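You operate a simulated robot arm through the tools that you are given. There is no shell and no other tool.

You run a simulated robot arm. Do the job below in one go: nothing can be reset, and whatever is moved stays where it is left.

JOB
Set the small spreader bar to the rigging card's span and pin both extensions.
Fine: each pin goes in at the extension of its own colour, pushed home.

It is judged by the outcome, as a careful person would: the job done as asked, and still so three seconds after it is handed in. It fails if anything else is knocked over, pushed out of place, dropped, spilled or broken.

ROBOT AND FRAMES
A 6-joint arm with a two-finger gripper, fixed in place. Base frame: the origin is on the floor under the middle of its stand, x ahead of it, y to its left, z up; the work surface is at about z = 85. Readings come in cm, rad, newtons and seconds.
It reaches about 157.2 cm from its shoulder. Its first joint turns from -2.897 to 2.897 rad. Payload 2.45 kg.
The tool frame sits at the grasp point between the pads (the TCP): z along the fingers, y along the line on which they close. The tips reach 2 cm beyond it. The gripper opens to 14 cm; its body begins 16.8 cm behind the TCP.
Orientation is that of the tool frame in the base frame, as a unit quaternion [w, x, y, z]. With the fingers straight down and closing along the base's y, the tool's x points along the base's -x, its y along +y and its z along -z.

CONTROLS
- The arm moves only by the tool move_arm. Its argument "motion" is a list of rows, each a list of 6 numbers: the shift along the tool's x, y, z in mm, then the turn, a rotation vector about the tool's x, y, z in rad. In form: [[x, y, z, wx, wy, wz], ...]. A call has 1 to 20 rows; each row is the pose to reach, as a shift and turn from the pose commanded when the call began, along the tool's axes at that moment. "gripper" is the opening, from 0 (shut) to 1 (fully open), set as the call begins (left out, the last holds). Each row takes 0.2 s and may step no farther than 5 cm and 0.15 rad from the row before; otherwise, or with a gripper value out of range, the whole call is refused. A pose out of reach is approached as far as the arm can. The call stops where the force on the tool passes 40 N (or 10 N more than at its start, if that is more) or the arm is blocked; 0.2 s more then pass. Each finger travels about 4.5 cm/s and halts on what it meets, pressing with about 40 N; the grip force reading is that of the motor and also rises with nothing between the fingers. The clock runs only during rows and for 0.2 s after the last one: add rows that repeat a pose to give the fingers time. The reply holds the time, the measured pose of the TCP, the force on the tool along the base axes, the opening and the grip force, in the units named above and with some noise, with the torque about the TCP (base axes, N m) and any sound that the robot's microphone picked up.
- Cameras (640 x 400 px; columns grow to the right, rows downward): "scene" is fixed at [21.88, 50.06, 161.75]; the picture's right is [-0.42, -0.91, 0.00], its down [-0.55, 0.25, -0.80] and it looks along [0.72, -0.33, -0.60] (base axes); focal length 365 px, centre (320, 200). "wrist" rides on the gripper at [7.8, 1.1, -20.9] in the tool frame; the picture's right is [-0.14, 0.99, 0.00], its down [-0.92, -0.13, -0.37] and it looks along [-0.37, -0.05, 0.93] (tool axes); focal length 280 px, centre (320, 200). There is no depth. A picture from a camera that has moved, and an enlarged one, comes with that camera's place and axes in the base frame and with its lens.
- grab_frame(camera): a new picture of that camera. No time passes.
- zoom(camera, box): a new picture of the part [left, top, right, bottom] of that camera's present view, enlarged. No time passes.
- finish_job(): hands the job in; it is judged then, once.

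Nothing tells you positions but the pictures and the camera data. Unless the task says otherwise, let go and move clear before handing in.

The tools are called after "Request:" by a JSON object that holds its "api" and its "payload". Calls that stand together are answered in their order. move_arm: Moves the arm, as the interface text tells. Its arguments: {"type":"object","properties":{"motion":{"type":"array"},"gripper":{"type":"number"}},"required":["motion"]} The other tools are called the same way: grab_frame (camera) takes a picture; zoom (camera, box) takes an enlarged picture of a part of a camera's view; finish_job () hands the job in.

At the start:

```text
t: 0.0
position: [78.81, 25.66, 121.41]
ee_rot: [0.001, 0.0, 1.0, 0.001]
contact_force: [-0.1, 0.0, 0.5]
wrist_torque: [0.0, -0.02, -0.01]
finger_gap: 13.98
grip_force: 0.1
```

scene: 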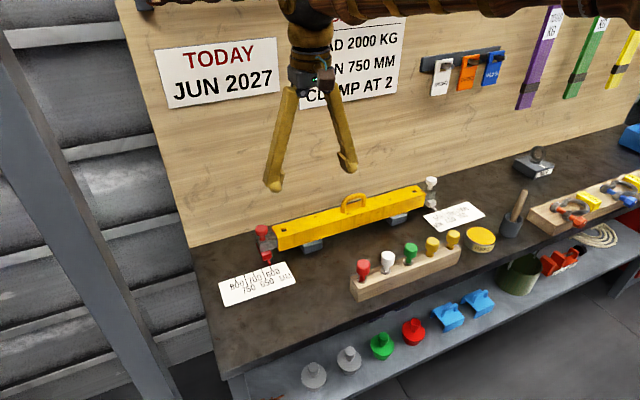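
wrist: 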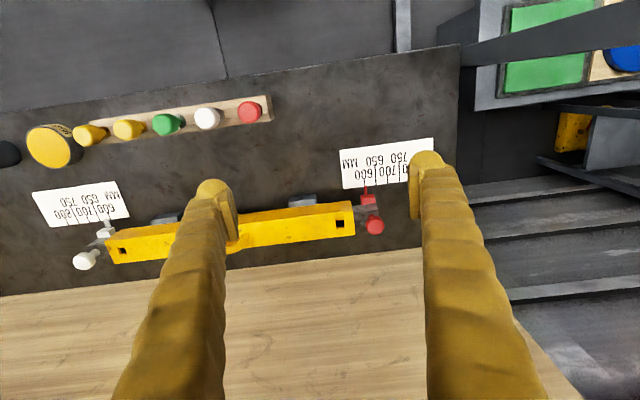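

I see a yellow spreader bar with a red extension at one end and a white one at the other, scale cards beside each, a rack of coloured pins and a rigging card on the wall. I'll look closer before moving anything.

Request:
{"api": "zoom", "payload": {"camera": "scene", "box": [140, 0, 420, 120]}}

Request:
{"api": "zoom", "payload": {"camera": "scene", "box": [200, 170, 360, 310]}}

Request:
{"api": "zoom", "payload": {"camera": "scene", "box": [340, 160, 520, 300]}}

Request:
{"api": "zoom", "payload": {"camera": "wrist", "box": [20, 170, 220, 290]}}

Request:
{"api": "zoom", "payload": {"camera": "wrist", "box": [270, 130, 450, 250]}}

```text
2.29 times, centred on (280, 60) of scene
camera zoom: at [21.88, 50.06, 161.75], right [-0.42, -0.91, 0.0], down [-0.55, 0.25, -0.8], along [0.72, -0.33, -0.6], focal length 834 px, centre (411, 520)
```

zoom: 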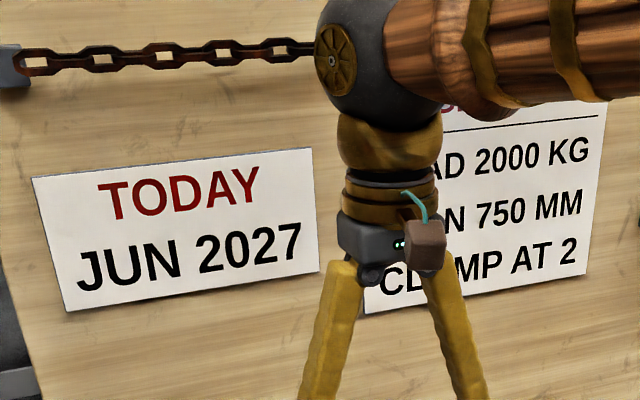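

```text
2.86 times, centred on (280, 240) of scene
camera zoom: at [21.88, 50.06, 161.75], right [-0.42, -0.91, 0.0], down [-0.55, 0.25, -0.8], along [0.72, -0.33, -0.6], focal length 1043 px, centre (434, 86)
```

zoom: 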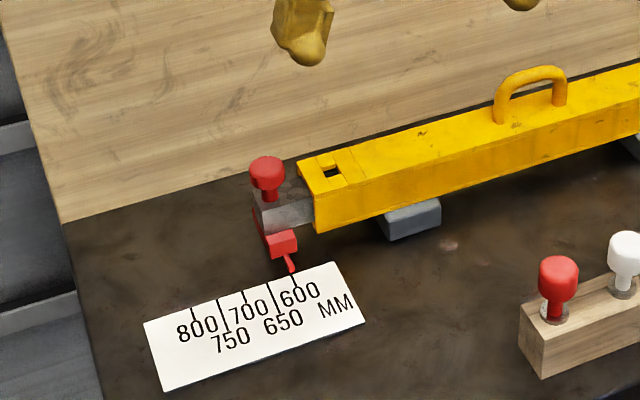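

```text
2.86 times, centred on (430, 230) of scene
camera zoom: at [21.88, 50.06, 161.75], right [-0.42, -0.91, 0.0], down [-0.55, 0.25, -0.8], along [0.72, -0.33, -0.6], focal length 1043 px, centre (6, 114)
```

zoom: 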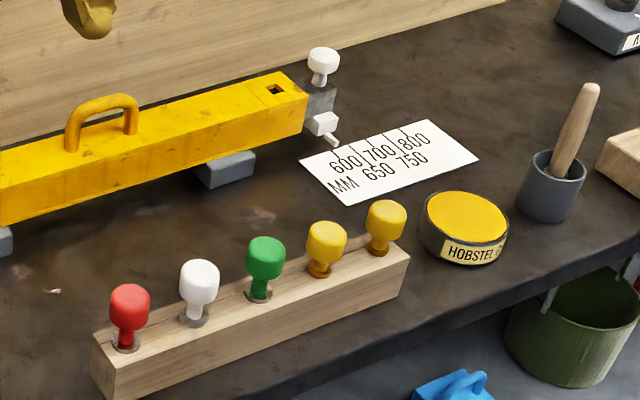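

```text
3.20 times, centred on (120, 230) of wrist
camera zoom: at [71.03, 26.67, 142.18], right [0.14, 0.99, 0.0], down [0.92, -0.13, 0.37], along [0.37, -0.05, -0.93], focal length 897 px, centre (960, 104)
```

zoom: 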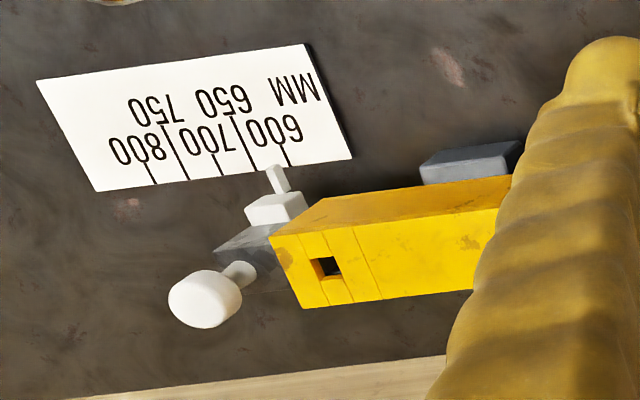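

```text
3.33 times, centred on (360, 190) of wrist
camera zoom: at [71.03, 26.67, 142.18], right [0.14, 0.99, 0.0], down [0.92, -0.13, 0.37], along [0.37, -0.05, -0.93], focal length 935 px, centre (187, 233)
```

zoom: 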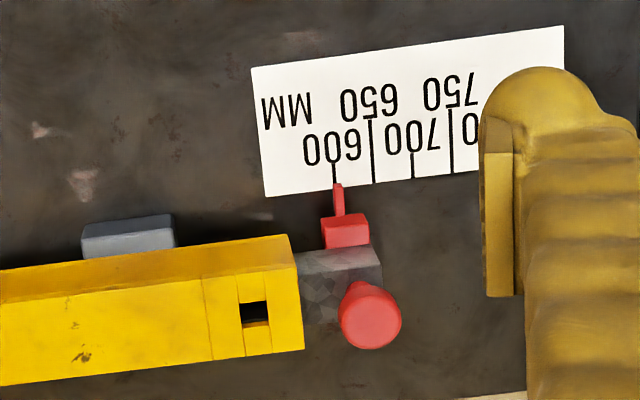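

The arm hides part of the rigging card. I put the bar along y at about x=95, with its top near z=94, the red end near y=27 and the white end near y=-16. I'll slide the arm to the right, staying high, to read the whole card and see the white end.

Request:
{"api": "move_arm", "payload": {"motion": [[0, -50, 0, 0, 0, 0], [0, -100, 0, 0, 0, 0], [0, -150, 0, 0, 0, 0], [0, -200, 0, 0, 0, 0], [0, -250, 0, 0, 0, 0], [0, -300, 0, 0, 0, 0], [0, -350, 0, 0, 0, 0], [0, -400, 0, 0, 0, 0]]}}

```text
t: 1.8
position: [78.7, -14.16, 121.21]
ee_rot: [0.0, 0.0, 1.0, 0.0]
contact_force: [0.3, -0.4, 0.6]
wrist_torque: [-0.02, -0.03, -0.04]
finger_gap: 13.98
grip_force: 0.0
```

The arm has moved right with nothing touched. I'll read the card and look again at both ends.

Request:
{"api": "grab_frame", "payload": {"camera": "scene"}}

Request:
{"api": "zoom", "payload": {"camera": "scene", "box": [270, 0, 430, 120]}}

Request:
{"api": "grab_frame", "payload": {"camera": "wrist"}}

```text
taken
```

scene: 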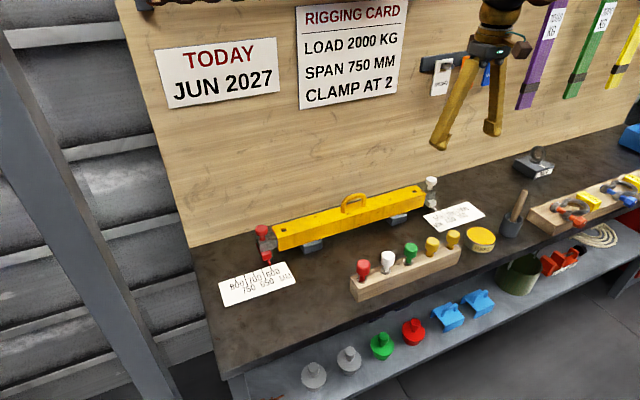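

```text
3.33 times, centred on (350, 60) of scene
camera zoom: at [21.88, 50.06, 161.75], right [-0.42, -0.91, 0.0], down [-0.55, 0.25, -0.8], along [0.72, -0.33, -0.6], focal length 1216 px, centre (220, 667)
```

zoom: 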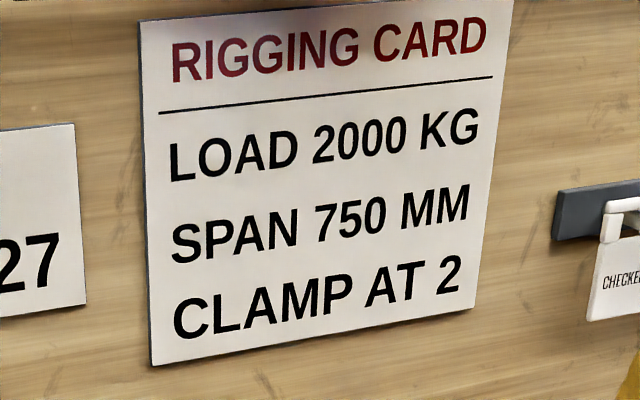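

```text
taken
camera wrist: at [70.8, -13.14, 142.02], right [0.14, 0.99, 0.0], down [0.92, -0.13, 0.37], along [0.37, -0.05, -0.93], focal length 280 px, centre (320, 200)
```

wrist: 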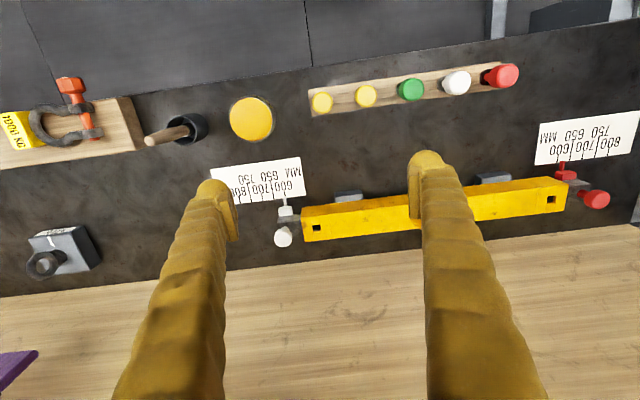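

The card says SPAN 750 MM. I'll look closely at the white end and the pin rack from this viewpoint.

Request:
{"api": "zoom", "payload": {"camera": "wrist", "box": [200, 150, 340, 250]}}

Request:
{"api": "zoom", "payload": {"camera": "wrist", "box": [380, 50, 540, 130]}}

Request:
{"api": "zoom", "payload": {"camera": "wrist", "box": [520, 100, 640, 230]}}

Request:
{"api": "zoom", "payload": {"camera": "scene", "box": [340, 230, 480, 310]}}

Request:
{"api": "zoom", "payload": {"camera": "scene", "box": [240, 215, 310, 265]}}

Request:
{"api": "zoom", "payload": {"camera": "scene", "box": [390, 170, 490, 230]}}

```text
4.00 times, centred on (270, 200) of wrist
camera zoom: at [70.8, -13.14, 142.02], right [0.14, 0.99, 0.0], down [0.92, -0.13, 0.37], along [0.37, -0.05, -0.93], focal length 1122 px, centre (520, 200)
```

zoom: 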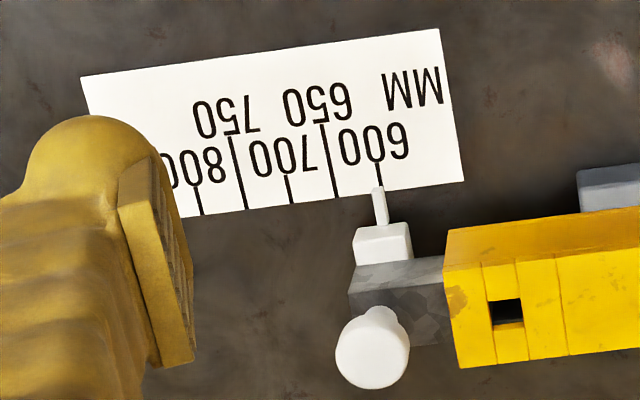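

```text
4.00 times, centred on (460, 90) of wrist
camera zoom: at [70.8, -13.14, 142.02], right [0.14, 0.99, 0.0], down [0.92, -0.13, 0.37], along [0.37, -0.05, -0.93], focal length 1122 px, centre (-240, 640)
```

zoom: 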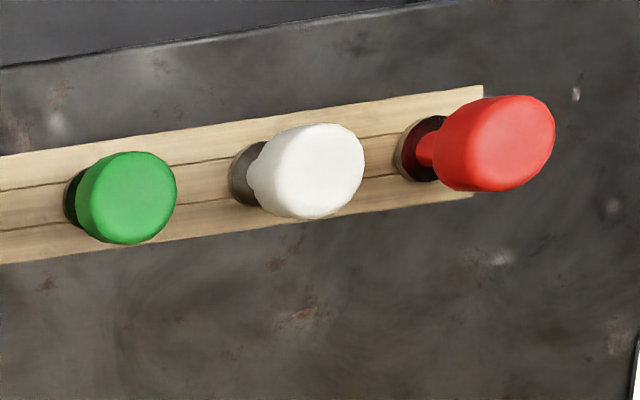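

```text
3.08 times, centred on (580, 165) of wrist
camera zoom: at [70.8, -13.14, 142.02], right [0.14, 0.99, 0.0], down [0.92, -0.13, 0.37], along [0.37, -0.05, -0.93], focal length 863 px, centre (-480, 308)
```

zoom: 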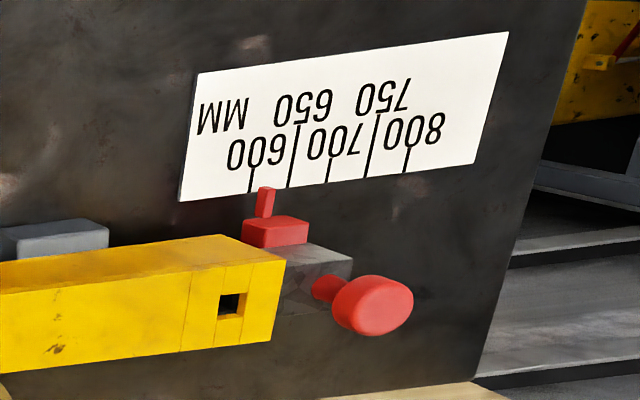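

```text
4.57 times, centred on (410, 270) of scene
camera zoom: at [21.88, 50.06, 161.75], right [-0.42, -0.91, 0.0], down [-0.55, 0.25, -0.8], along [0.72, -0.33, -0.6], focal length 1668 px, centre (-91, -120)
```

zoom: 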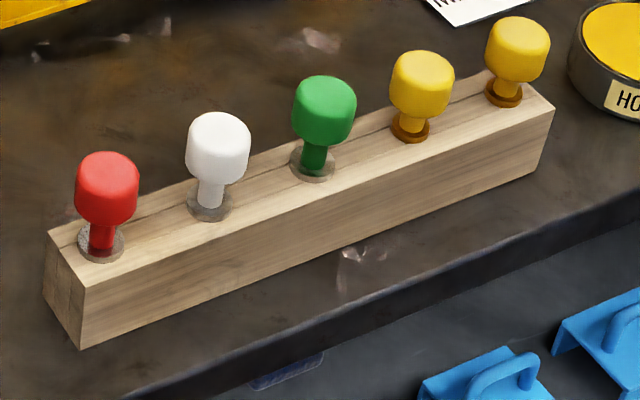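

```text
8.00 times, centred on (275, 240) of scene
camera zoom: at [21.88, 50.06, 161.75], right [-0.42, -0.91, 0.0], down [-0.55, 0.25, -0.8], along [0.72, -0.33, -0.6], focal length 2919 px, centre (680, -120)
```

zoom: 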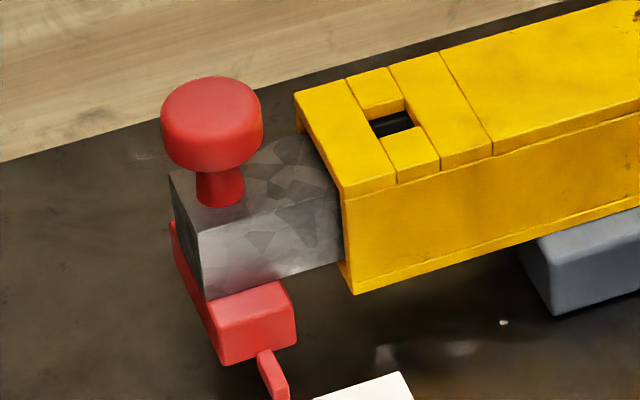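

```text
6.40 times, centred on (440, 200) of scene
camera zoom: at [21.88, 50.06, 161.75], right [-0.42, -0.91, 0.0], down [-0.55, 0.25, -0.8], along [0.72, -0.33, -0.6], focal length 2335 px, centre (-448, 200)
```

zoom: 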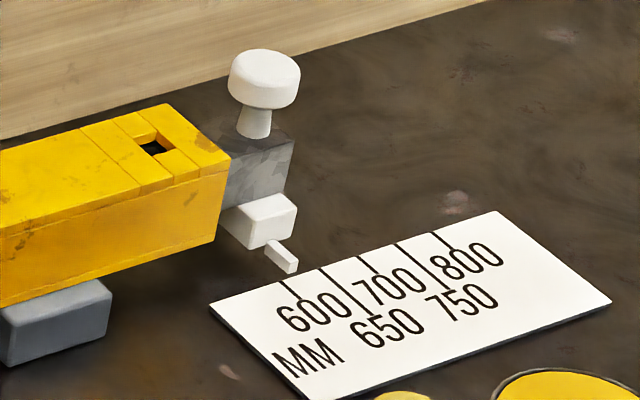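

The target span is 750 mm. From two wrist views I get the bar holes at about (96.0, 27.2, 93) for red and (95.7, -17.4, 93) for white. The white pull-knob is at about (95.9, -23.8), with its top near z=95.5. Next I'll hover over the white knob for a close look.

Request:
{"api": "move_arm", "payload": {"motion": [[-40, -20, 20, 0, 0, 0], [-80, -40, 40, 0, 0, 0], [-115, -60, 60, 0, 0, 0], [-145, -80, 80, 0, 0, 0], [-160, -96, 100, 0, 0, 0]]}}

Request:
{"api": "grab_frame", "payload": {"camera": "wrist"}}

Request:
{"api": "grab_frame", "payload": {"camera": "scene"}}

```text
t: 3.0
position: [95.05, -24.1, 111.28]
ee_rot: [0.0, 0.0, 1.0, 0.0]
contact_force: [-0.4, 0.1, -0.2]
wrist_torque: [0.0, -0.03, -0.03]
finger_gap: 13.99
grip_force: 0.0
```

```text
taken
camera wrist: at [87.11, -22.96, 132.1], right [0.14, 0.99, 0.0], down [0.92, -0.13, 0.37], along [0.37, -0.05, -0.93], focal length 280 px, centre (320, 200)
```

wrist: 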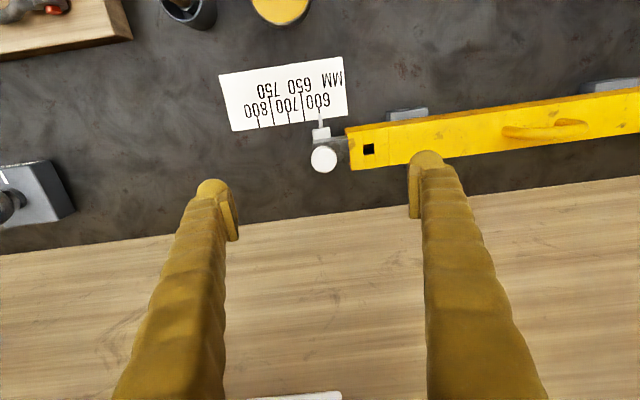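

```text
taken
```

scene: 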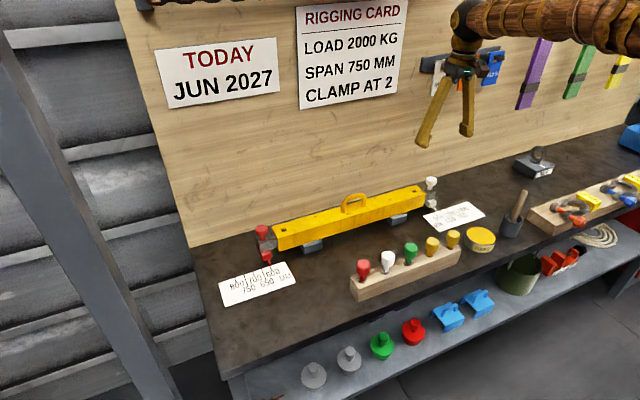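

The white knob shows where I expected, at about (95.8, -23.8). I'll zoom in for its height and the clearance to the bar end.

Request:
{"api": "zoom", "payload": {"camera": "wrist", "box": [210, 50, 430, 190]}}

Request:
{"api": "zoom", "payload": {"camera": "scene", "box": [400, 60, 500, 220]}}

```text
2.86 times, centred on (320, 120) of wrist
camera zoom: at [87.11, -22.96, 132.1], right [0.14, 0.99, 0.0], down [0.92, -0.13, 0.37], along [0.37, -0.05, -0.93], focal length 801 px, centre (320, 429)
```

zoom: 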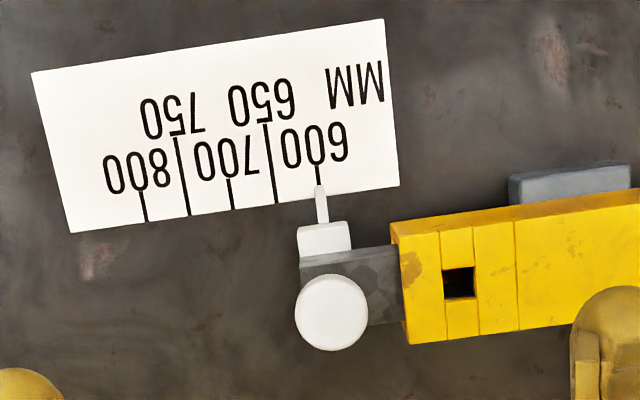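

```text
2.50 times, centred on (450, 140) of scene
camera zoom: at [21.88, 50.06, 161.75], right [-0.42, -0.91, 0.0], down [-0.55, 0.25, -0.8], along [0.72, -0.33, -0.6], focal length 912 px, centre (-5, 350)
```

zoom: 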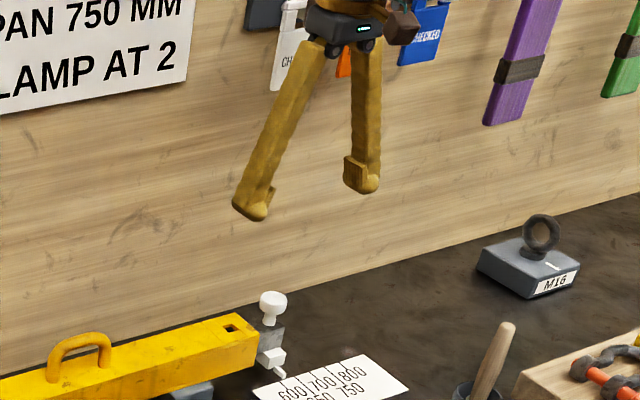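

The knob is about 3.4 cm wide and sits about 2 cm beyond the bar end. The 600 tick is at y≈-23.7 and the 750 tick at y≈-31.2. I'll narrow the fingers to about 5.5 cm and come down to just above the knob.

Request:
{"api": "move_arm", "payload": {"motion": [[-4, 1, 30, 0, 0, 0], [-8, 3, 60, 0, 0, 0], [-8, 3, 85, 0, 0, 0], [-8, 3, 105, 0, 0, 0], [-8, 3, 105, 0, 0, 0], [-8, 3, 105, 0, 0, 0]], "gripper": 0.4}}

Request:
{"api": "grab_frame", "payload": {"camera": "wrist"}}

Request:
{"api": "zoom", "payload": {"camera": "scene", "box": [370, 120, 490, 220]}}

```text
t: 4.4
position: [95.91, -23.48, 100.72]
ee_rot: [-0.001, 0.001, 1.0, 0.0]
contact_force: [0.2, 0.2, -0.5]
wrist_torque: [0.0, -0.01, 0.01]
finger_gap: 5.6
grip_force: 0.0
```

```text
taken
camera wrist: at [88.03, -22.45, 121.58], right [0.14, 0.99, 0.0], down [0.92, -0.13, 0.37], along [0.37, -0.05, -0.93], focal length 280 px, centre (320, 200)
```

wrist: 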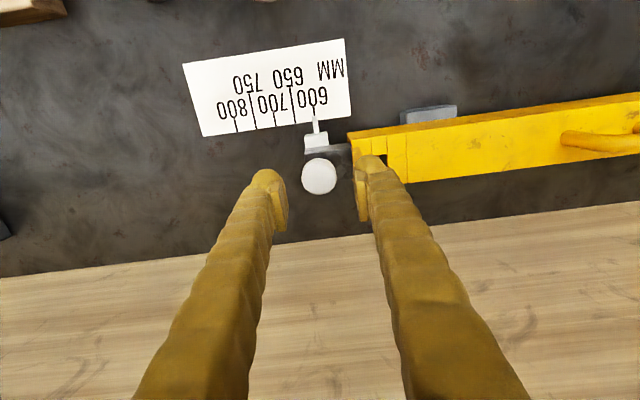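

```text
4.00 times, centred on (430, 170) of scene
camera zoom: at [21.88, 50.06, 161.75], right [-0.42, -0.91, 0.0], down [-0.55, 0.25, -0.8], along [0.72, -0.33, -0.6], focal length 1460 px, centre (-120, 320)
```

zoom: 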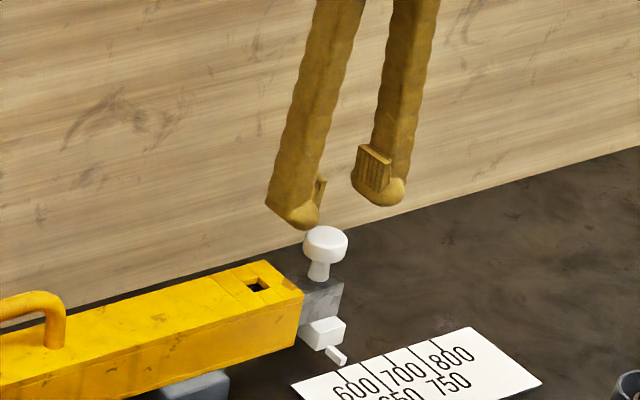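

The knob is centred between the fingers at about (95.9, -23.7). I'll lower about 4.8 cm so the tips stay above the bar top, then close gently.

Request:
{"api": "move_arm", "payload": {"motion": [[0, -2, 20, 0, 0, 0], [0, -2, 35, 0, 0, 0], [0, -2, 43, 0, 0, 0], [0, -2, 48, 0, 0, 0]]}}

Request:
{"api": "zoom", "payload": {"camera": "scene", "box": [390, 140, 470, 220]}}

Request:
{"api": "zoom", "payload": {"camera": "wrist", "box": [240, 100, 440, 260]}}

```text
t: 5.4
position: [96.02, -23.82, 96.02]
ee_rot: [0.001, 0.001, 1.0, 0.0]
contact_force: [-1.0, 0.2, 0.6]
wrist_torque: [-0.01, 0.01, 0.0]
finger_gap: 5.58
grip_force: 0.0
```

```text
5.00 times, centred on (430, 180) of scene
camera zoom: at [21.88, 50.06, 161.75], right [-0.42, -0.91, 0.0], down [-0.55, 0.25, -0.8], along [0.72, -0.33, -0.6], focal length 1825 px, centre (-230, 300)
```

zoom: 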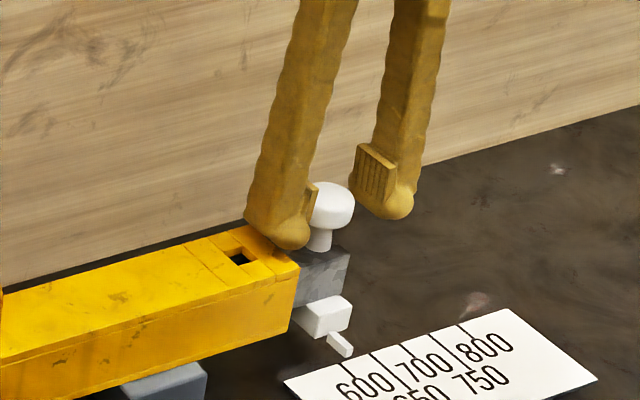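

```text
2.50 times, centred on (340, 180) of wrist
camera zoom: at [87.98, -22.73, 116.81], right [0.14, 0.99, 0.0], down [0.92, -0.13, 0.37], along [0.37, -0.05, -0.93], focal length 701 px, centre (270, 250)
```

zoom: 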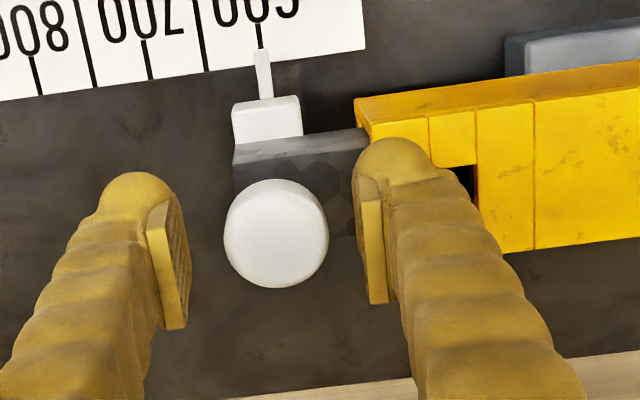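

The fingers straddle the knob without touching the bar. I'll close on it.

Request:
{"api": "move_arm", "payload": {"motion": [[0, 0, 0, 0, 0, 0], [0, 0, 0, 0, 0, 0], [0, 0, 0, 0, 0, 0]], "gripper": 0.0}}

Request:
{"api": "zoom", "payload": {"camera": "wrist", "box": [240, 100, 440, 260]}}

```text
t: 6.2
position: [95.88, -23.67, 95.89]
ee_rot: [0.0, -0.001, 1.0, 0.001]
contact_force: [2.5, 10.1, -2.2]
wrist_torque: [0.17, 0.0, 0.03]
finger_gap: 3.26
grip_force: 36.3
```

```text
2.50 times, centred on (340, 180) of wrist
camera zoom: at [87.98, -22.68, 116.81], right [0.14, 0.99, 0.0], down [0.92, -0.13, 0.37], along [0.37, -0.05, -0.93], focal length 701 px, centre (270, 250)
```

zoom: 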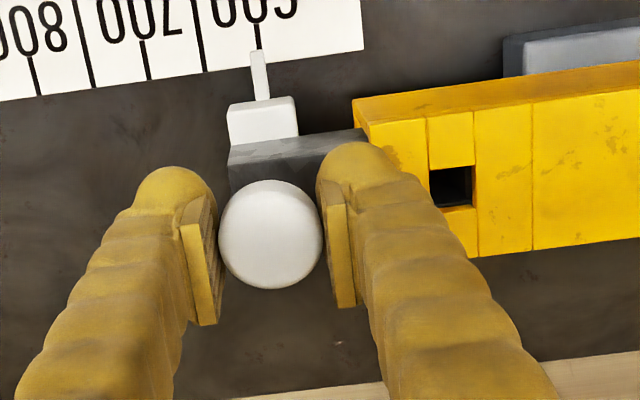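

The knob is held with a 3.26 cm gap. I'll pull it outward along -y in small steps and watch the force and the bar.

Request:
{"api": "move_arm", "payload": {"motion": [[0, -5, 0, 0, 0, 0], [0, -10, 0, 0, 0, 0], [0, -15, 0, 0, 0, 0], [0, -20, 0, 0, 0, 0]]}}

Request:
{"api": "grab_frame", "payload": {"camera": "scene"}}

Request:
{"api": "grab_frame", "payload": {"camera": "wrist"}}

```text
t: 7.2
position: [95.74, -25.91, 96.1]
ee_rot: [0.0, 0.0, 1.0, 0.0]
contact_force: [14.9, -5.6, -14.8]
wrist_torque: [-0.03, -0.23, -0.05]
finger_gap: 3.2
grip_force: 44.8
```

```text
taken
```

scene: 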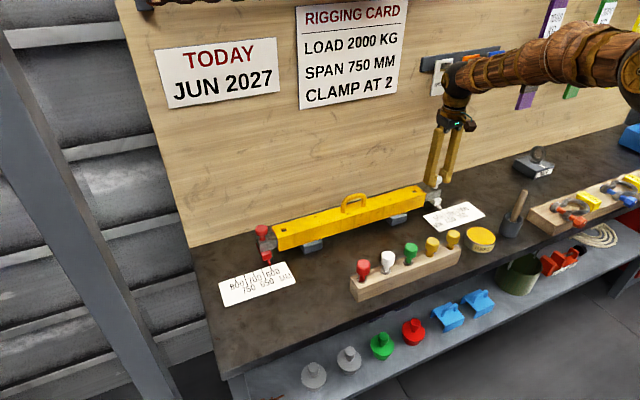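

```text
taken
camera wrist: at [87.94, -24.78, 116.89], right [0.14, 0.99, 0.0], down [0.92, -0.13, 0.37], along [0.36, -0.05, -0.93], focal length 280 px, centre (320, 200)
```

wrist: 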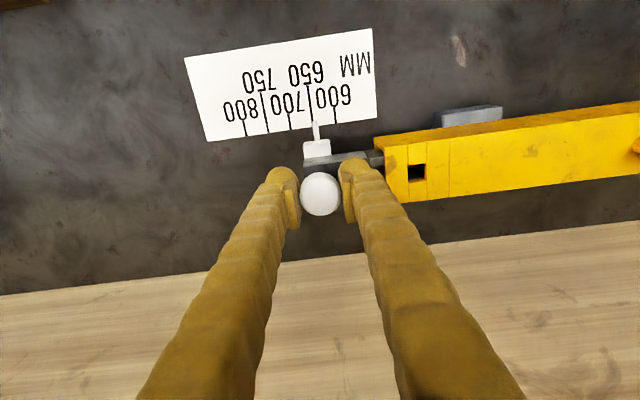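

The extension slides and the bar stays put; the pointer is near 650. I'll ease the small sideways and upward load and pull on to just short of 750.

Request:
{"api": "move_arm", "payload": {"motion": [[-1, -5, 1, 0, 0, 0], [-1, -11, 1, 0, 0, 0], [-1, -17, 1, 0, 0, 0], [-1, -23, 1, 0, 0, 0], [-1, -29, 1, 0, 0, 0], [-1, -35, 1, 0, 0, 0], [-1, -41, 1, 0, 0, 0], [-1, -46, 1, 0, 0, 0], [-1, -49, 1, 0, 0, 0]]}}

Request:
{"api": "grab_frame", "payload": {"camera": "wrist"}}

Request:
{"api": "zoom", "payload": {"camera": "wrist", "box": [240, 60, 440, 200]}}

Request:
{"api": "grab_frame", "payload": {"camera": "scene"}}

Request:
{"api": "zoom", "payload": {"camera": "scene", "box": [410, 160, 500, 230]}}

```text
t: 9.2
position: [95.95, -30.66, 96.09]
ee_rot: [0.002, 0.0, 1.0, 0.0]
contact_force: [30.2, -6.5, 20.0]
wrist_torque: [-0.07, -0.67, 0.03]
finger_gap: 3.24
grip_force: 44.8
```

```text
taken
camera wrist: at [88.03, -29.71, 116.83], right [0.14, 0.99, 0.0], down [0.92, -0.13, 0.37], along [0.37, -0.05, -0.93], focal length 280 px, centre (320, 200)
```

wrist: 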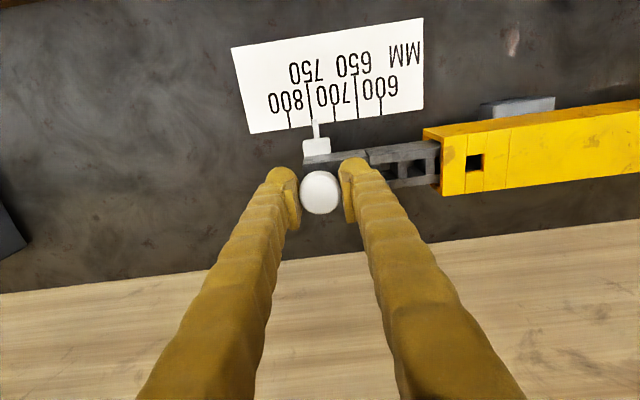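

```text
2.86 times, centred on (340, 130) of wrist
camera zoom: at [88.03, -29.71, 116.83], right [0.14, 0.99, 0.0], down [0.92, -0.13, 0.37], along [0.37, -0.05, -0.93], focal length 801 px, centre (263, 400)
```

zoom: 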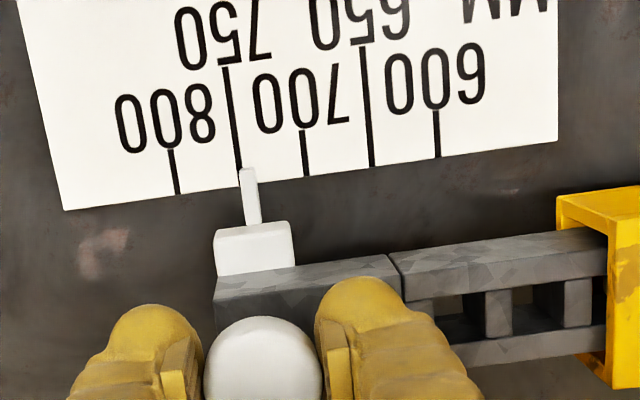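

```text
taken
```

scene: 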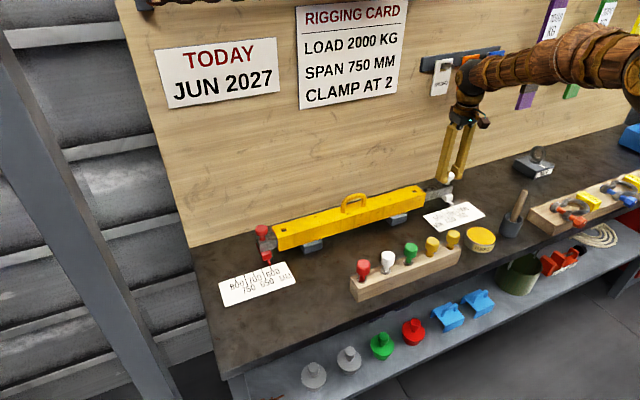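

```text
5.71 times, centred on (455, 195) of scene
camera zoom: at [21.88, 50.06, 161.75], right [-0.42, -0.91, 0.0], down [-0.55, 0.25, -0.8], along [0.72, -0.33, -0.6], focal length 2085 px, centre (-451, 229)
```

zoom: 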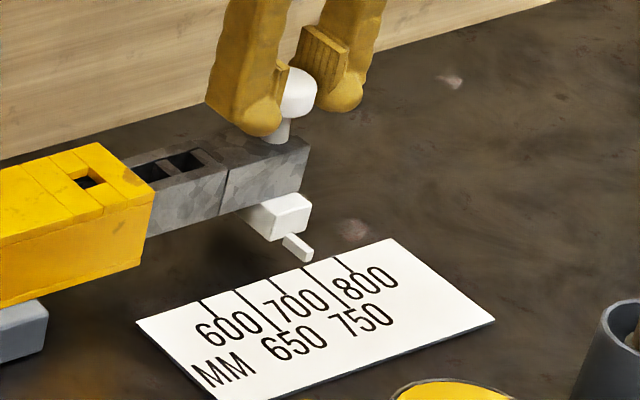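

The pointer is about 2.5 mm short of the 750 tick, and the extension shows a row of square holes. There is some vertical and sideways load in the grip, so I'll ease up slightly while pulling the last bit.

Request:
{"api": "move_arm", "payload": {"motion": [[0, 0, -0.5, 0, 0, 0], [0, -1.2, -0.5, 0, 0, 0], [0, -2.5, -0.5, 0, 0, 0], [0, -2.5, -0.5, 0, 0, 0]]}}

Request:
{"api": "zoom", "payload": {"camera": "wrist", "box": [260, 80, 360, 150]}}

Request:
{"api": "zoom", "payload": {"camera": "wrist", "box": [400, 110, 520, 210]}}

```text
t: 10.2
position: [95.82, -31.06, 96.08]
ee_rot: [0.001, 0.001, 1.0, 0.0]
contact_force: [25.3, -1.9, 27.6]
wrist_torque: [-0.01, -0.32, 0.02]
finger_gap: 3.19
grip_force: 44.8
```

```text
5.71 times, centred on (310, 115) of wrist
camera zoom: at [88.03, -29.96, 116.83], right [0.14, 0.99, 0.0], down [0.92, -0.13, 0.37], along [0.37, -0.05, -0.93], focal length 1602 px, centre (377, 686)
```

zoom: 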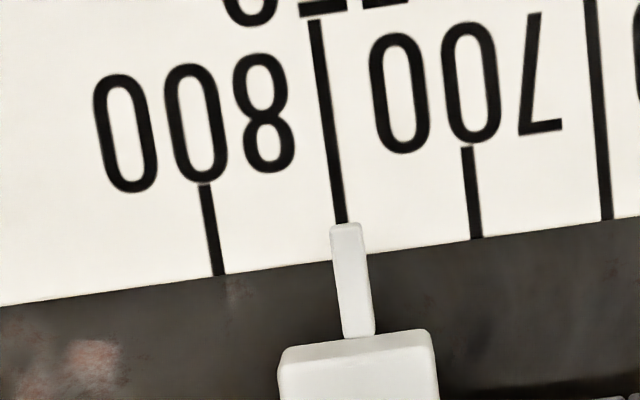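

```text
4.00 times, centred on (460, 160) of wrist
camera zoom: at [88.03, -29.96, 116.83], right [0.14, 0.99, 0.0], down [0.92, -0.13, 0.37], along [0.37, -0.05, -0.93], focal length 1122 px, centre (-240, 360)
```

zoom: 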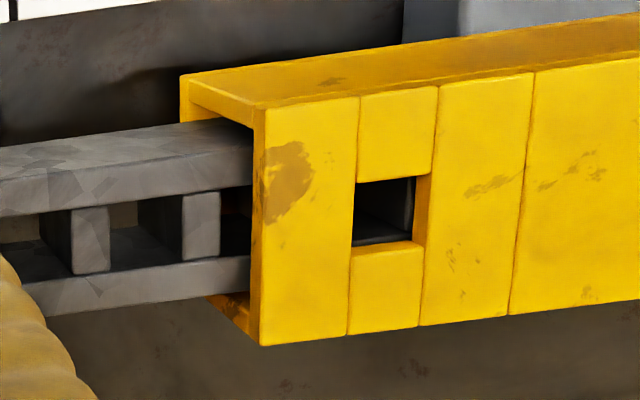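

The pointer is now in line with the 750 tick to within a millimetre. I'll open the fingers, lift clear, and look straight into the bar hole to check the alignment.

Request:
{"api": "move_arm", "payload": {"motion": [[0, 0, 0, 0, 0, 0], [0, 0, 0, 0, 0, 0], [0, 0, 0, 0, 0, 0], [0, 0, -20, 0, 0, 0], [0, 0, -60, 0, 0, 0], [0, 0, -90, 0, 0, 0]], "gripper": 0.45}}

Request:
{"api": "grab_frame", "payload": {"camera": "wrist"}}

Request:
{"api": "zoom", "payload": {"camera": "wrist", "box": [270, 50, 370, 130]}}

Request:
{"api": "zoom", "payload": {"camera": "scene", "box": [410, 165, 490, 225]}}

```text
t: 11.6
position: [95.89, -31.08, 104.84]
ee_rot: [0.0, -0.001, 1.0, 0.0]
contact_force: [0.6, -0.2, 0.0]
wrist_torque: [0.01, 0.02, 0.0]
finger_gap: 6.31
grip_force: 0.1
```

```text
taken
camera wrist: at [88.03, -30.0, 125.76], right [0.14, 0.99, 0.0], down [0.92, -0.13, 0.37], along [0.37, -0.05, -0.93], focal length 280 px, centre (320, 200)
```

wrist: 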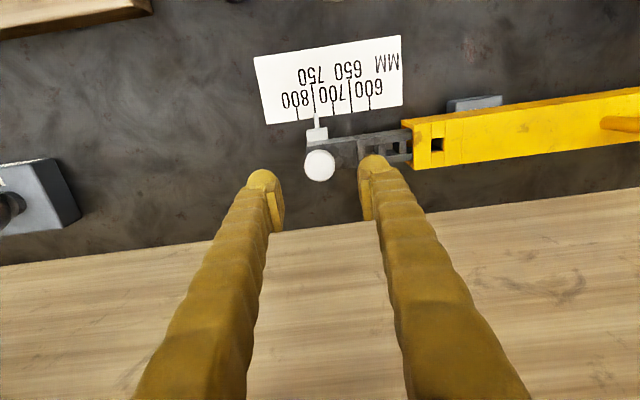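

```text
5.00 times, centred on (320, 90) of wrist
camera zoom: at [88.03, -30.0, 125.76], right [0.14, 0.99, 0.0], down [0.92, -0.13, 0.37], along [0.37, -0.05, -0.93], focal length 1402 px, centre (320, 750)
```

zoom: 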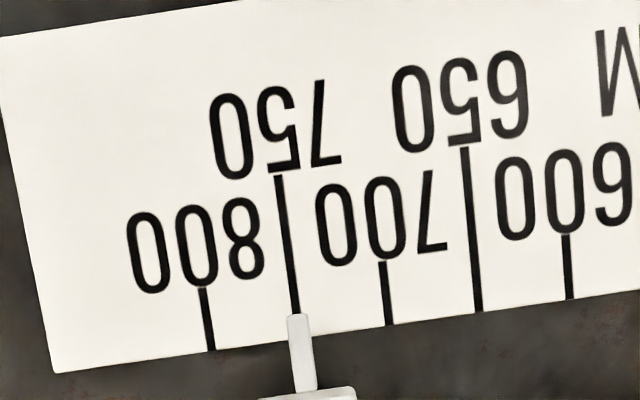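

```text
6.67 times, centred on (450, 195) of scene
camera zoom: at [21.88, 50.06, 161.75], right [-0.42, -0.91, 0.0], down [-0.55, 0.25, -0.8], along [0.72, -0.33, -0.6], focal length 2433 px, centre (-547, 233)
```

zoom: 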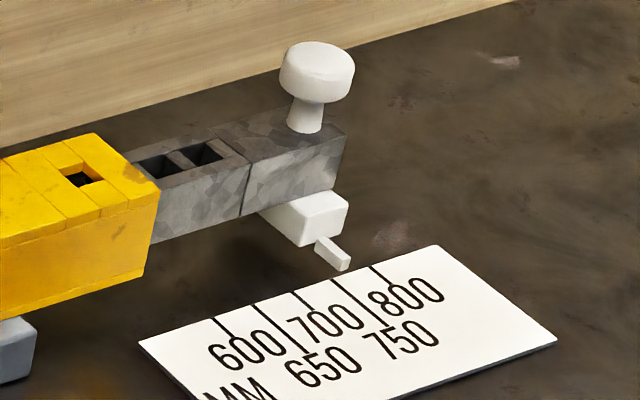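

The pointer is sitting on the 750 tick. I'll move over the white-end hole for a straight look at whether an extension hole lines up below it.

Request:
{"api": "move_arm", "payload": {"motion": [[0, 40, 0, 0, 0, 0], [0, 80, 0, 0, 0, 0], [0, 120, 0, 0, 0, 0], [0, 137, 0, 0, 0, 0]]}}

Request:
{"api": "grab_frame", "payload": {"camera": "wrist"}}

Request:
{"api": "zoom", "payload": {"camera": "wrist", "box": [270, 100, 370, 200]}}

```text
t: 12.6
position: [95.69, -17.47, 104.8]
ee_rot: [-0.001, 0.0, 1.0, 0.001]
contact_force: [-0.7, 0.2, -0.1]
wrist_torque: [0.0, 0.01, 0.01]
finger_gap: 6.29
grip_force: 0.1
```

```text
taken
camera wrist: at [87.77, -16.33, 125.68], right [0.14, 0.99, 0.0], down [0.92, -0.13, 0.37], along [0.37, -0.05, -0.93], focal length 280 px, centre (320, 200)
```

wrist: 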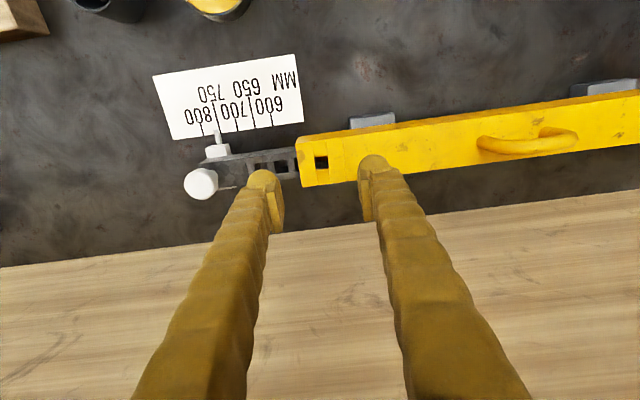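

```text
4.00 times, centred on (320, 150) of wrist
camera zoom: at [87.77, -16.33, 125.68], right [0.14, 0.99, 0.0], down [0.92, -0.13, 0.37], along [0.37, -0.05, -0.93], focal length 1122 px, centre (320, 400)
```

zoom: 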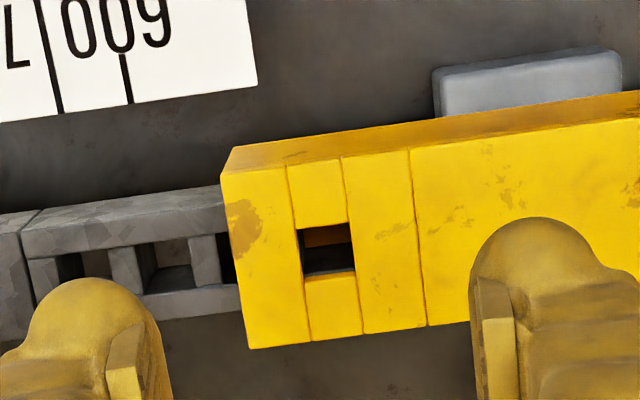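

Request:
{"api": "zoom", "payload": {"camera": "wrist", "box": [300, 140, 350, 180]}}

Request:
{"api": "zoom", "payload": {"camera": "wrist", "box": [180, 110, 350, 210]}}

Request:
{"api": "zoom", "payload": {"camera": "scene", "box": [405, 180, 455, 210]}}

```text
10.00 times, centred on (325, 160) of wrist
camera zoom: at [87.77, -16.33, 125.68], right [0.14, 0.99, 0.0], down [0.92, -0.13, 0.37], along [0.37, -0.05, -0.93], focal length 2804 px, centre (270, 600)
```

zoom: 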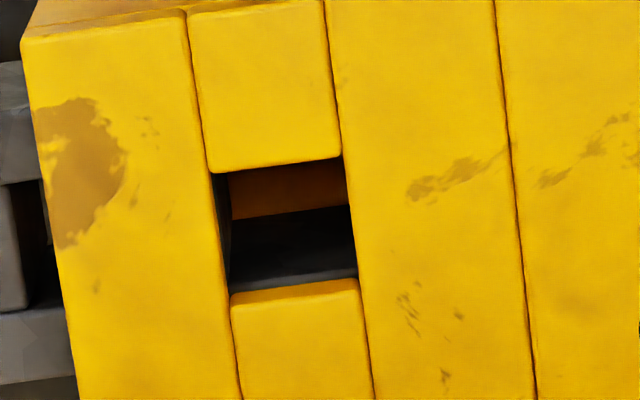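

```text
3.76 times, centred on (265, 160) of wrist
camera zoom: at [87.77, -16.33, 125.68], right [0.14, 0.99, 0.0], down [0.92, -0.13, 0.37], along [0.37, -0.05, -0.93], focal length 1056 px, centre (527, 351)
```

zoom: 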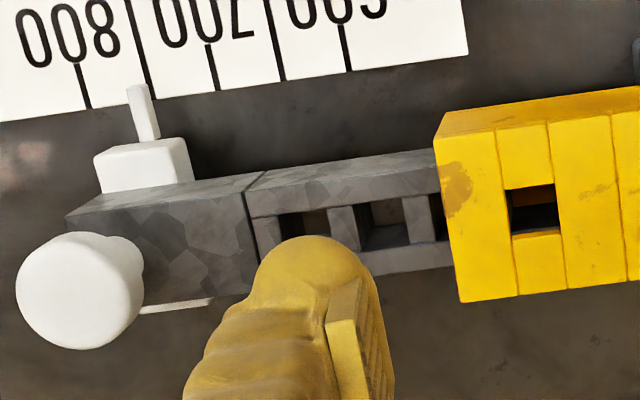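

```text
12.80 times, centred on (430, 195) of scene
camera zoom: at [21.88, 50.06, 161.75], right [-0.42, -0.91, 0.0], down [-0.55, 0.25, -0.8], along [0.72, -0.33, -0.6], focal length 4671 px, centre (-1088, 264)
```

zoom: 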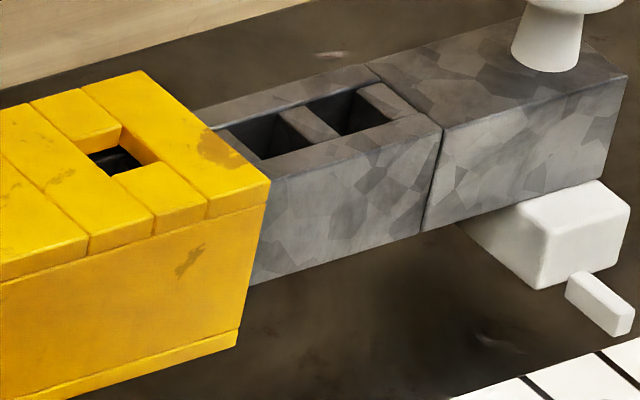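

The hole looks clear through to the bottom of the bar, so the white extension is aligned. Now I'll go to the red knob, which I put at about (95.7, 33.4), travelling above the bar handle.

Request:
{"api": "move_arm", "payload": {"motion": [[0, 20, -40, 0, 0, 0], [0, 65, -50, 0, 0, 0], [0, 110, -50, 0, 0, 0], [0, 155, -50, 0, 0, 0], [0, 200, -50, 0, 0, 0], [0, 245, -50, 0, 0, 0], [0, 290, -50, 0, 0, 0], [0, 335, -50, 0, 0, 0], [0, 380, -50, 0, 0, 0], [0, 425, -50, 0, 0, 0], [0, 470, -50, 0, 0, 0], [0, 508, -40, 0, 0, 0]]}}

Request:
{"api": "grab_frame", "payload": {"camera": "wrist"}}

Request:
{"api": "zoom", "payload": {"camera": "wrist", "box": [250, 60, 430, 190]}}

Request:
{"api": "grab_frame", "payload": {"camera": "scene"}}

```text
t: 15.2
position: [95.9, 33.6, 108.87]
ee_rot: [0.0, 0.0, 1.0, 0.0]
contact_force: [-0.5, -0.6, 0.2]
wrist_torque: [0.04, -0.01, -0.02]
finger_gap: 6.31
grip_force: 0.0
```

```text
taken
camera wrist: at [87.97, 34.64, 129.79], right [0.14, 0.99, 0.0], down [0.92, -0.13, 0.37], along [0.37, -0.05, -0.93], focal length 280 px, centre (320, 200)
```

wrist: 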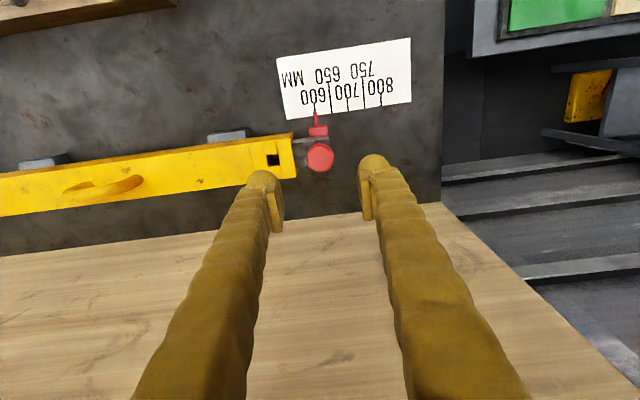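

```text
3.08 times, centred on (340, 125) of wrist
camera zoom: at [87.97, 34.64, 129.79], right [0.14, 0.99, 0.0], down [0.92, -0.13, 0.37], along [0.37, -0.05, -0.93], focal length 863 px, centre (258, 431)
```

zoom: 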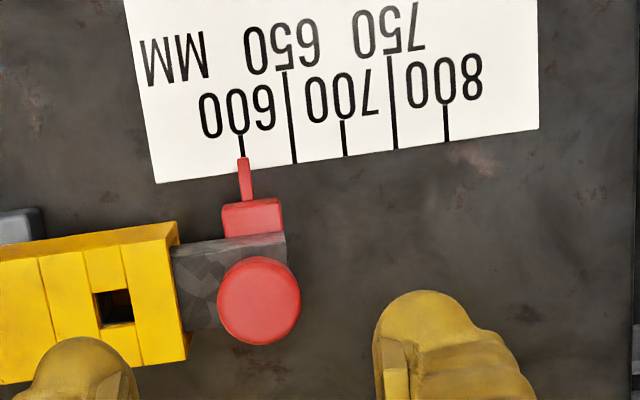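

```text
taken
```

scene: 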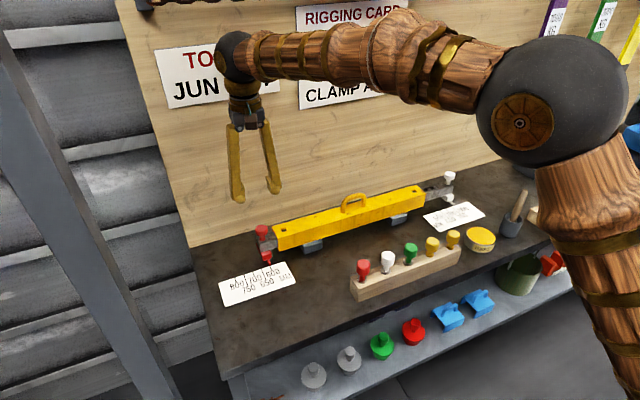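

The red knob is at about (95.8, 33.55) with its pointer on 600, and the 750 tick is at y≈41.0. I'll narrow the fingers as before, come down and grip it.

Request:
{"api": "move_arm", "payload": {"motion": [[0, 0, 40, 0, 0, 0], [0, 0, 80, 0, 0, 0], [0, 0, 105, 0, 0, 0], [0, 0, 118, 0, 0, 0], [0, 0, 125, 0, 0, 0], [0, 0, 129, 0, 0, 0]], "gripper": 0.4}}

Request:
{"api": "zoom", "payload": {"camera": "wrist", "box": [220, 100, 420, 260]}}

Request:
{"api": "zoom", "payload": {"camera": "scene", "box": [215, 180, 315, 270]}}

```text
t: 16.6
position: [96.08, 33.77, 96.03]
ee_rot: [0.001, 0.0, 1.0, 0.0]
contact_force: [0.4, 0.1, -0.6]
wrist_torque: [0.04, -0.01, 0.02]
finger_gap: 5.59
grip_force: 0.0
```

```text
2.50 times, centred on (320, 180) of wrist
camera zoom: at [88.03, 34.76, 116.89], right [0.14, 0.99, 0.0], down [0.92, -0.13, 0.37], along [0.37, -0.05, -0.93], focal length 701 px, centre (320, 250)
```

zoom: 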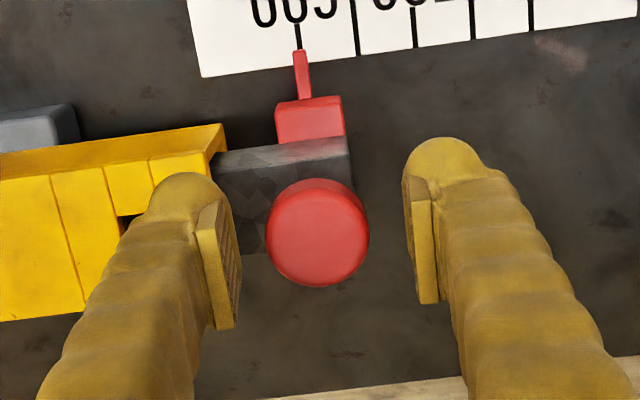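

```text
4.44 times, centred on (265, 225) of scene
camera zoom: at [21.88, 50.06, 161.75], right [-0.42, -0.91, 0.0], down [-0.55, 0.25, -0.8], along [0.72, -0.33, -0.6], focal length 1622 px, centre (564, 89)
```

zoom: 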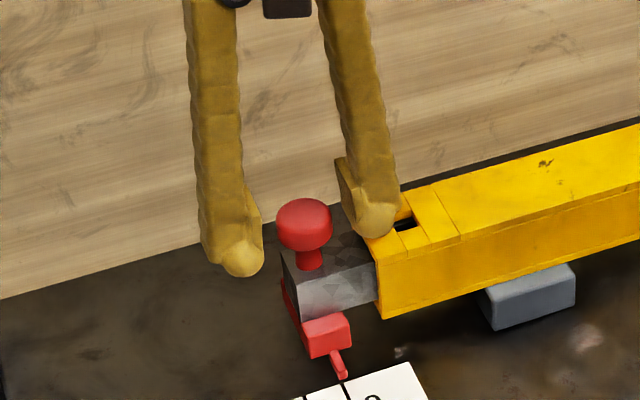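

Both fingers are clear of the bar and centred on the red knob. I'll close on it, then pull it outward along +y in stages.

Request:
{"api": "move_arm", "payload": {"motion": [[0, 0, 0, 0, 0, 0], [0, 0, 0, 0, 0, 0], [0, 0, 0, 0, 0, 0]], "gripper": 0.0}}

Request:
{"api": "move_arm", "payload": {"motion": [[0, 5, 0, 0, 0, 0], [0, 10, 0, 0, 0, 0], [0, 15, 0, 0, 0, 0], [0, 20, 0, 0, 0, 0], [0, 25, 0, 0, 0, 0]]}}

Request:
{"api": "grab_frame", "payload": {"camera": "wrist"}}

Request:
{"api": "grab_frame", "payload": {"camera": "scene"}}

```text
t: 17.4
position: [95.88, 33.63, 96.07]
ee_rot: [0.0, 0.0, 1.0, 0.0]
contact_force: [-0.5, -6.5, -1.3]
wrist_torque: [-0.08, -0.03, -0.02]
finger_gap: 3.26
grip_force: 36.0
```

```text
t: 18.6
position: [95.96, 36.01, 96.19]
ee_rot: [0.0, 0.0, 1.0, -0.001]
contact_force: [11.8, -1.6, -2.6]
wrist_torque: [0.01, -0.37, 0.06]
finger_gap: 3.22
grip_force: 45.0
```

```text
taken
camera wrist: at [88.02, 37.14, 116.89], right [0.14, 0.99, 0.0], down [0.92, -0.13, 0.37], along [0.37, -0.05, -0.93], focal length 280 px, centre (320, 200)
```

wrist: 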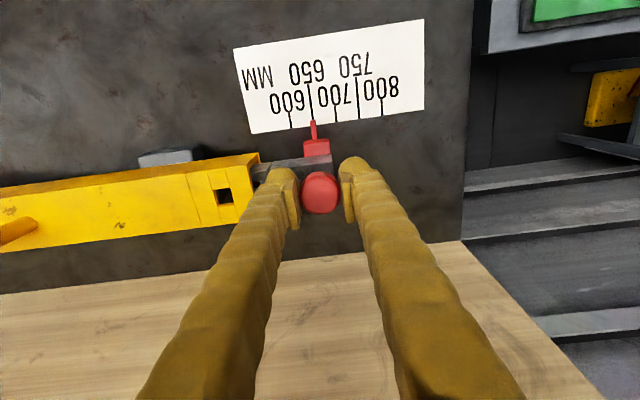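

```text
taken
```

scene: 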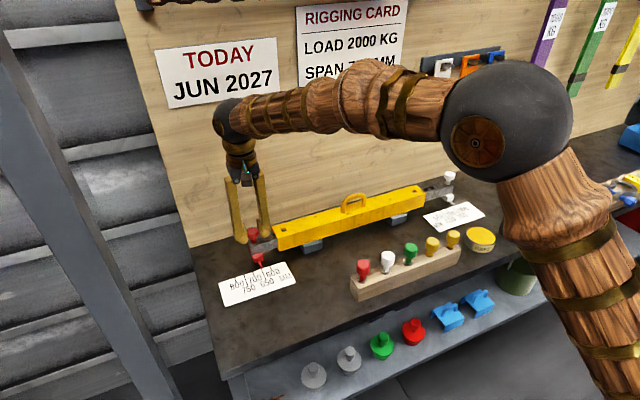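

The red extension slides freely and the bar hasn't moved; the pointer is near 650. I'll continue to about 750.

Request:
{"api": "move_arm", "payload": {"motion": [[0, 6, 0, 0, 0, 0], [0, 12, 0, 0, 0, 0], [0, 18, 0, 0, 0, 0], [0, 24, 0, 0, 0, 0], [0, 30, 0, 0, 0, 0], [0, 36, 0, 0, 0, 0], [0, 42, 0, 0, 0, 0], [0, 47, 0, 0, 0, 0], [0, 49, 0, 0, 0, 0]]}}

Request:
{"api": "grab_frame", "payload": {"camera": "wrist"}}

Request:
{"api": "zoom", "payload": {"camera": "wrist", "box": [260, 80, 360, 150]}}

Request:
{"api": "zoom", "payload": {"camera": "wrist", "box": [110, 120, 260, 240]}}

```text
t: 20.6
position: [95.84, 40.89, 96.3]
ee_rot: [0.0, 0.0, 1.0, 0.0]
contact_force: [13.4, 5.4, -9.4]
wrist_torque: [0.07, 0.06, -0.03]
finger_gap: 3.16
grip_force: 45.1
```

```text
taken
camera wrist: at [87.93, 41.95, 117.01], right [0.14, 0.99, 0.0], down [0.92, -0.13, 0.37], along [0.37, -0.05, -0.93], focal length 280 px, centre (320, 200)
```

wrist: 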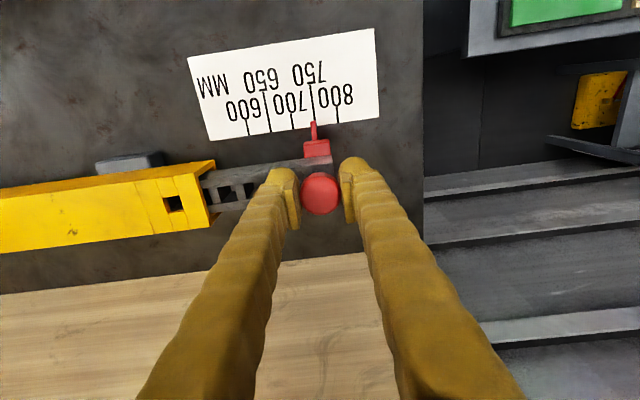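

```text
5.71 times, centred on (310, 115) of wrist
camera zoom: at [87.93, 41.95, 117.01], right [0.14, 0.99, 0.0], down [0.92, -0.13, 0.37], along [0.37, -0.05, -0.93], focal length 1602 px, centre (377, 686)
```

zoom: 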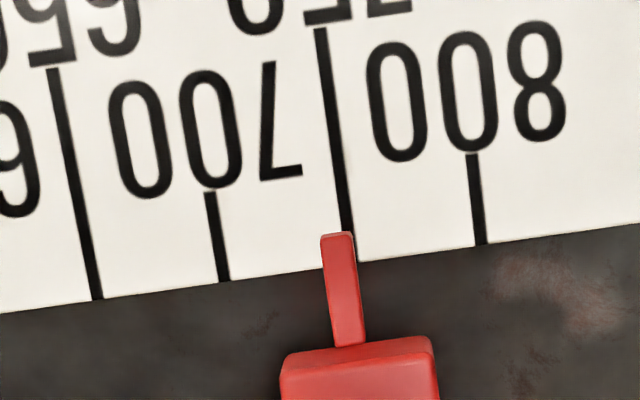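

```text
3.33 times, centred on (185, 180) of wrist
camera zoom: at [87.93, 41.95, 117.01], right [0.14, 0.99, 0.0], down [0.92, -0.13, 0.37], along [0.37, -0.05, -0.93], focal length 935 px, centre (770, 267)
```

zoom: 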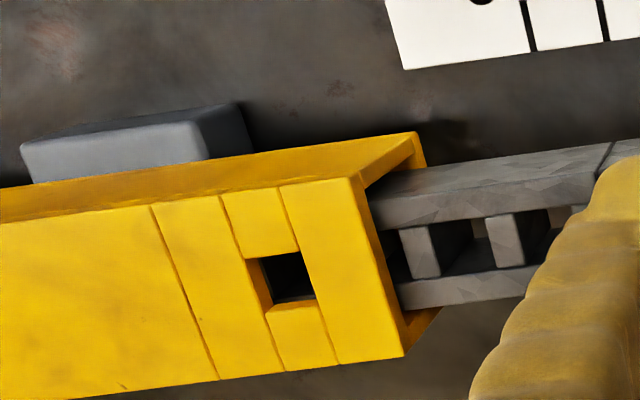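

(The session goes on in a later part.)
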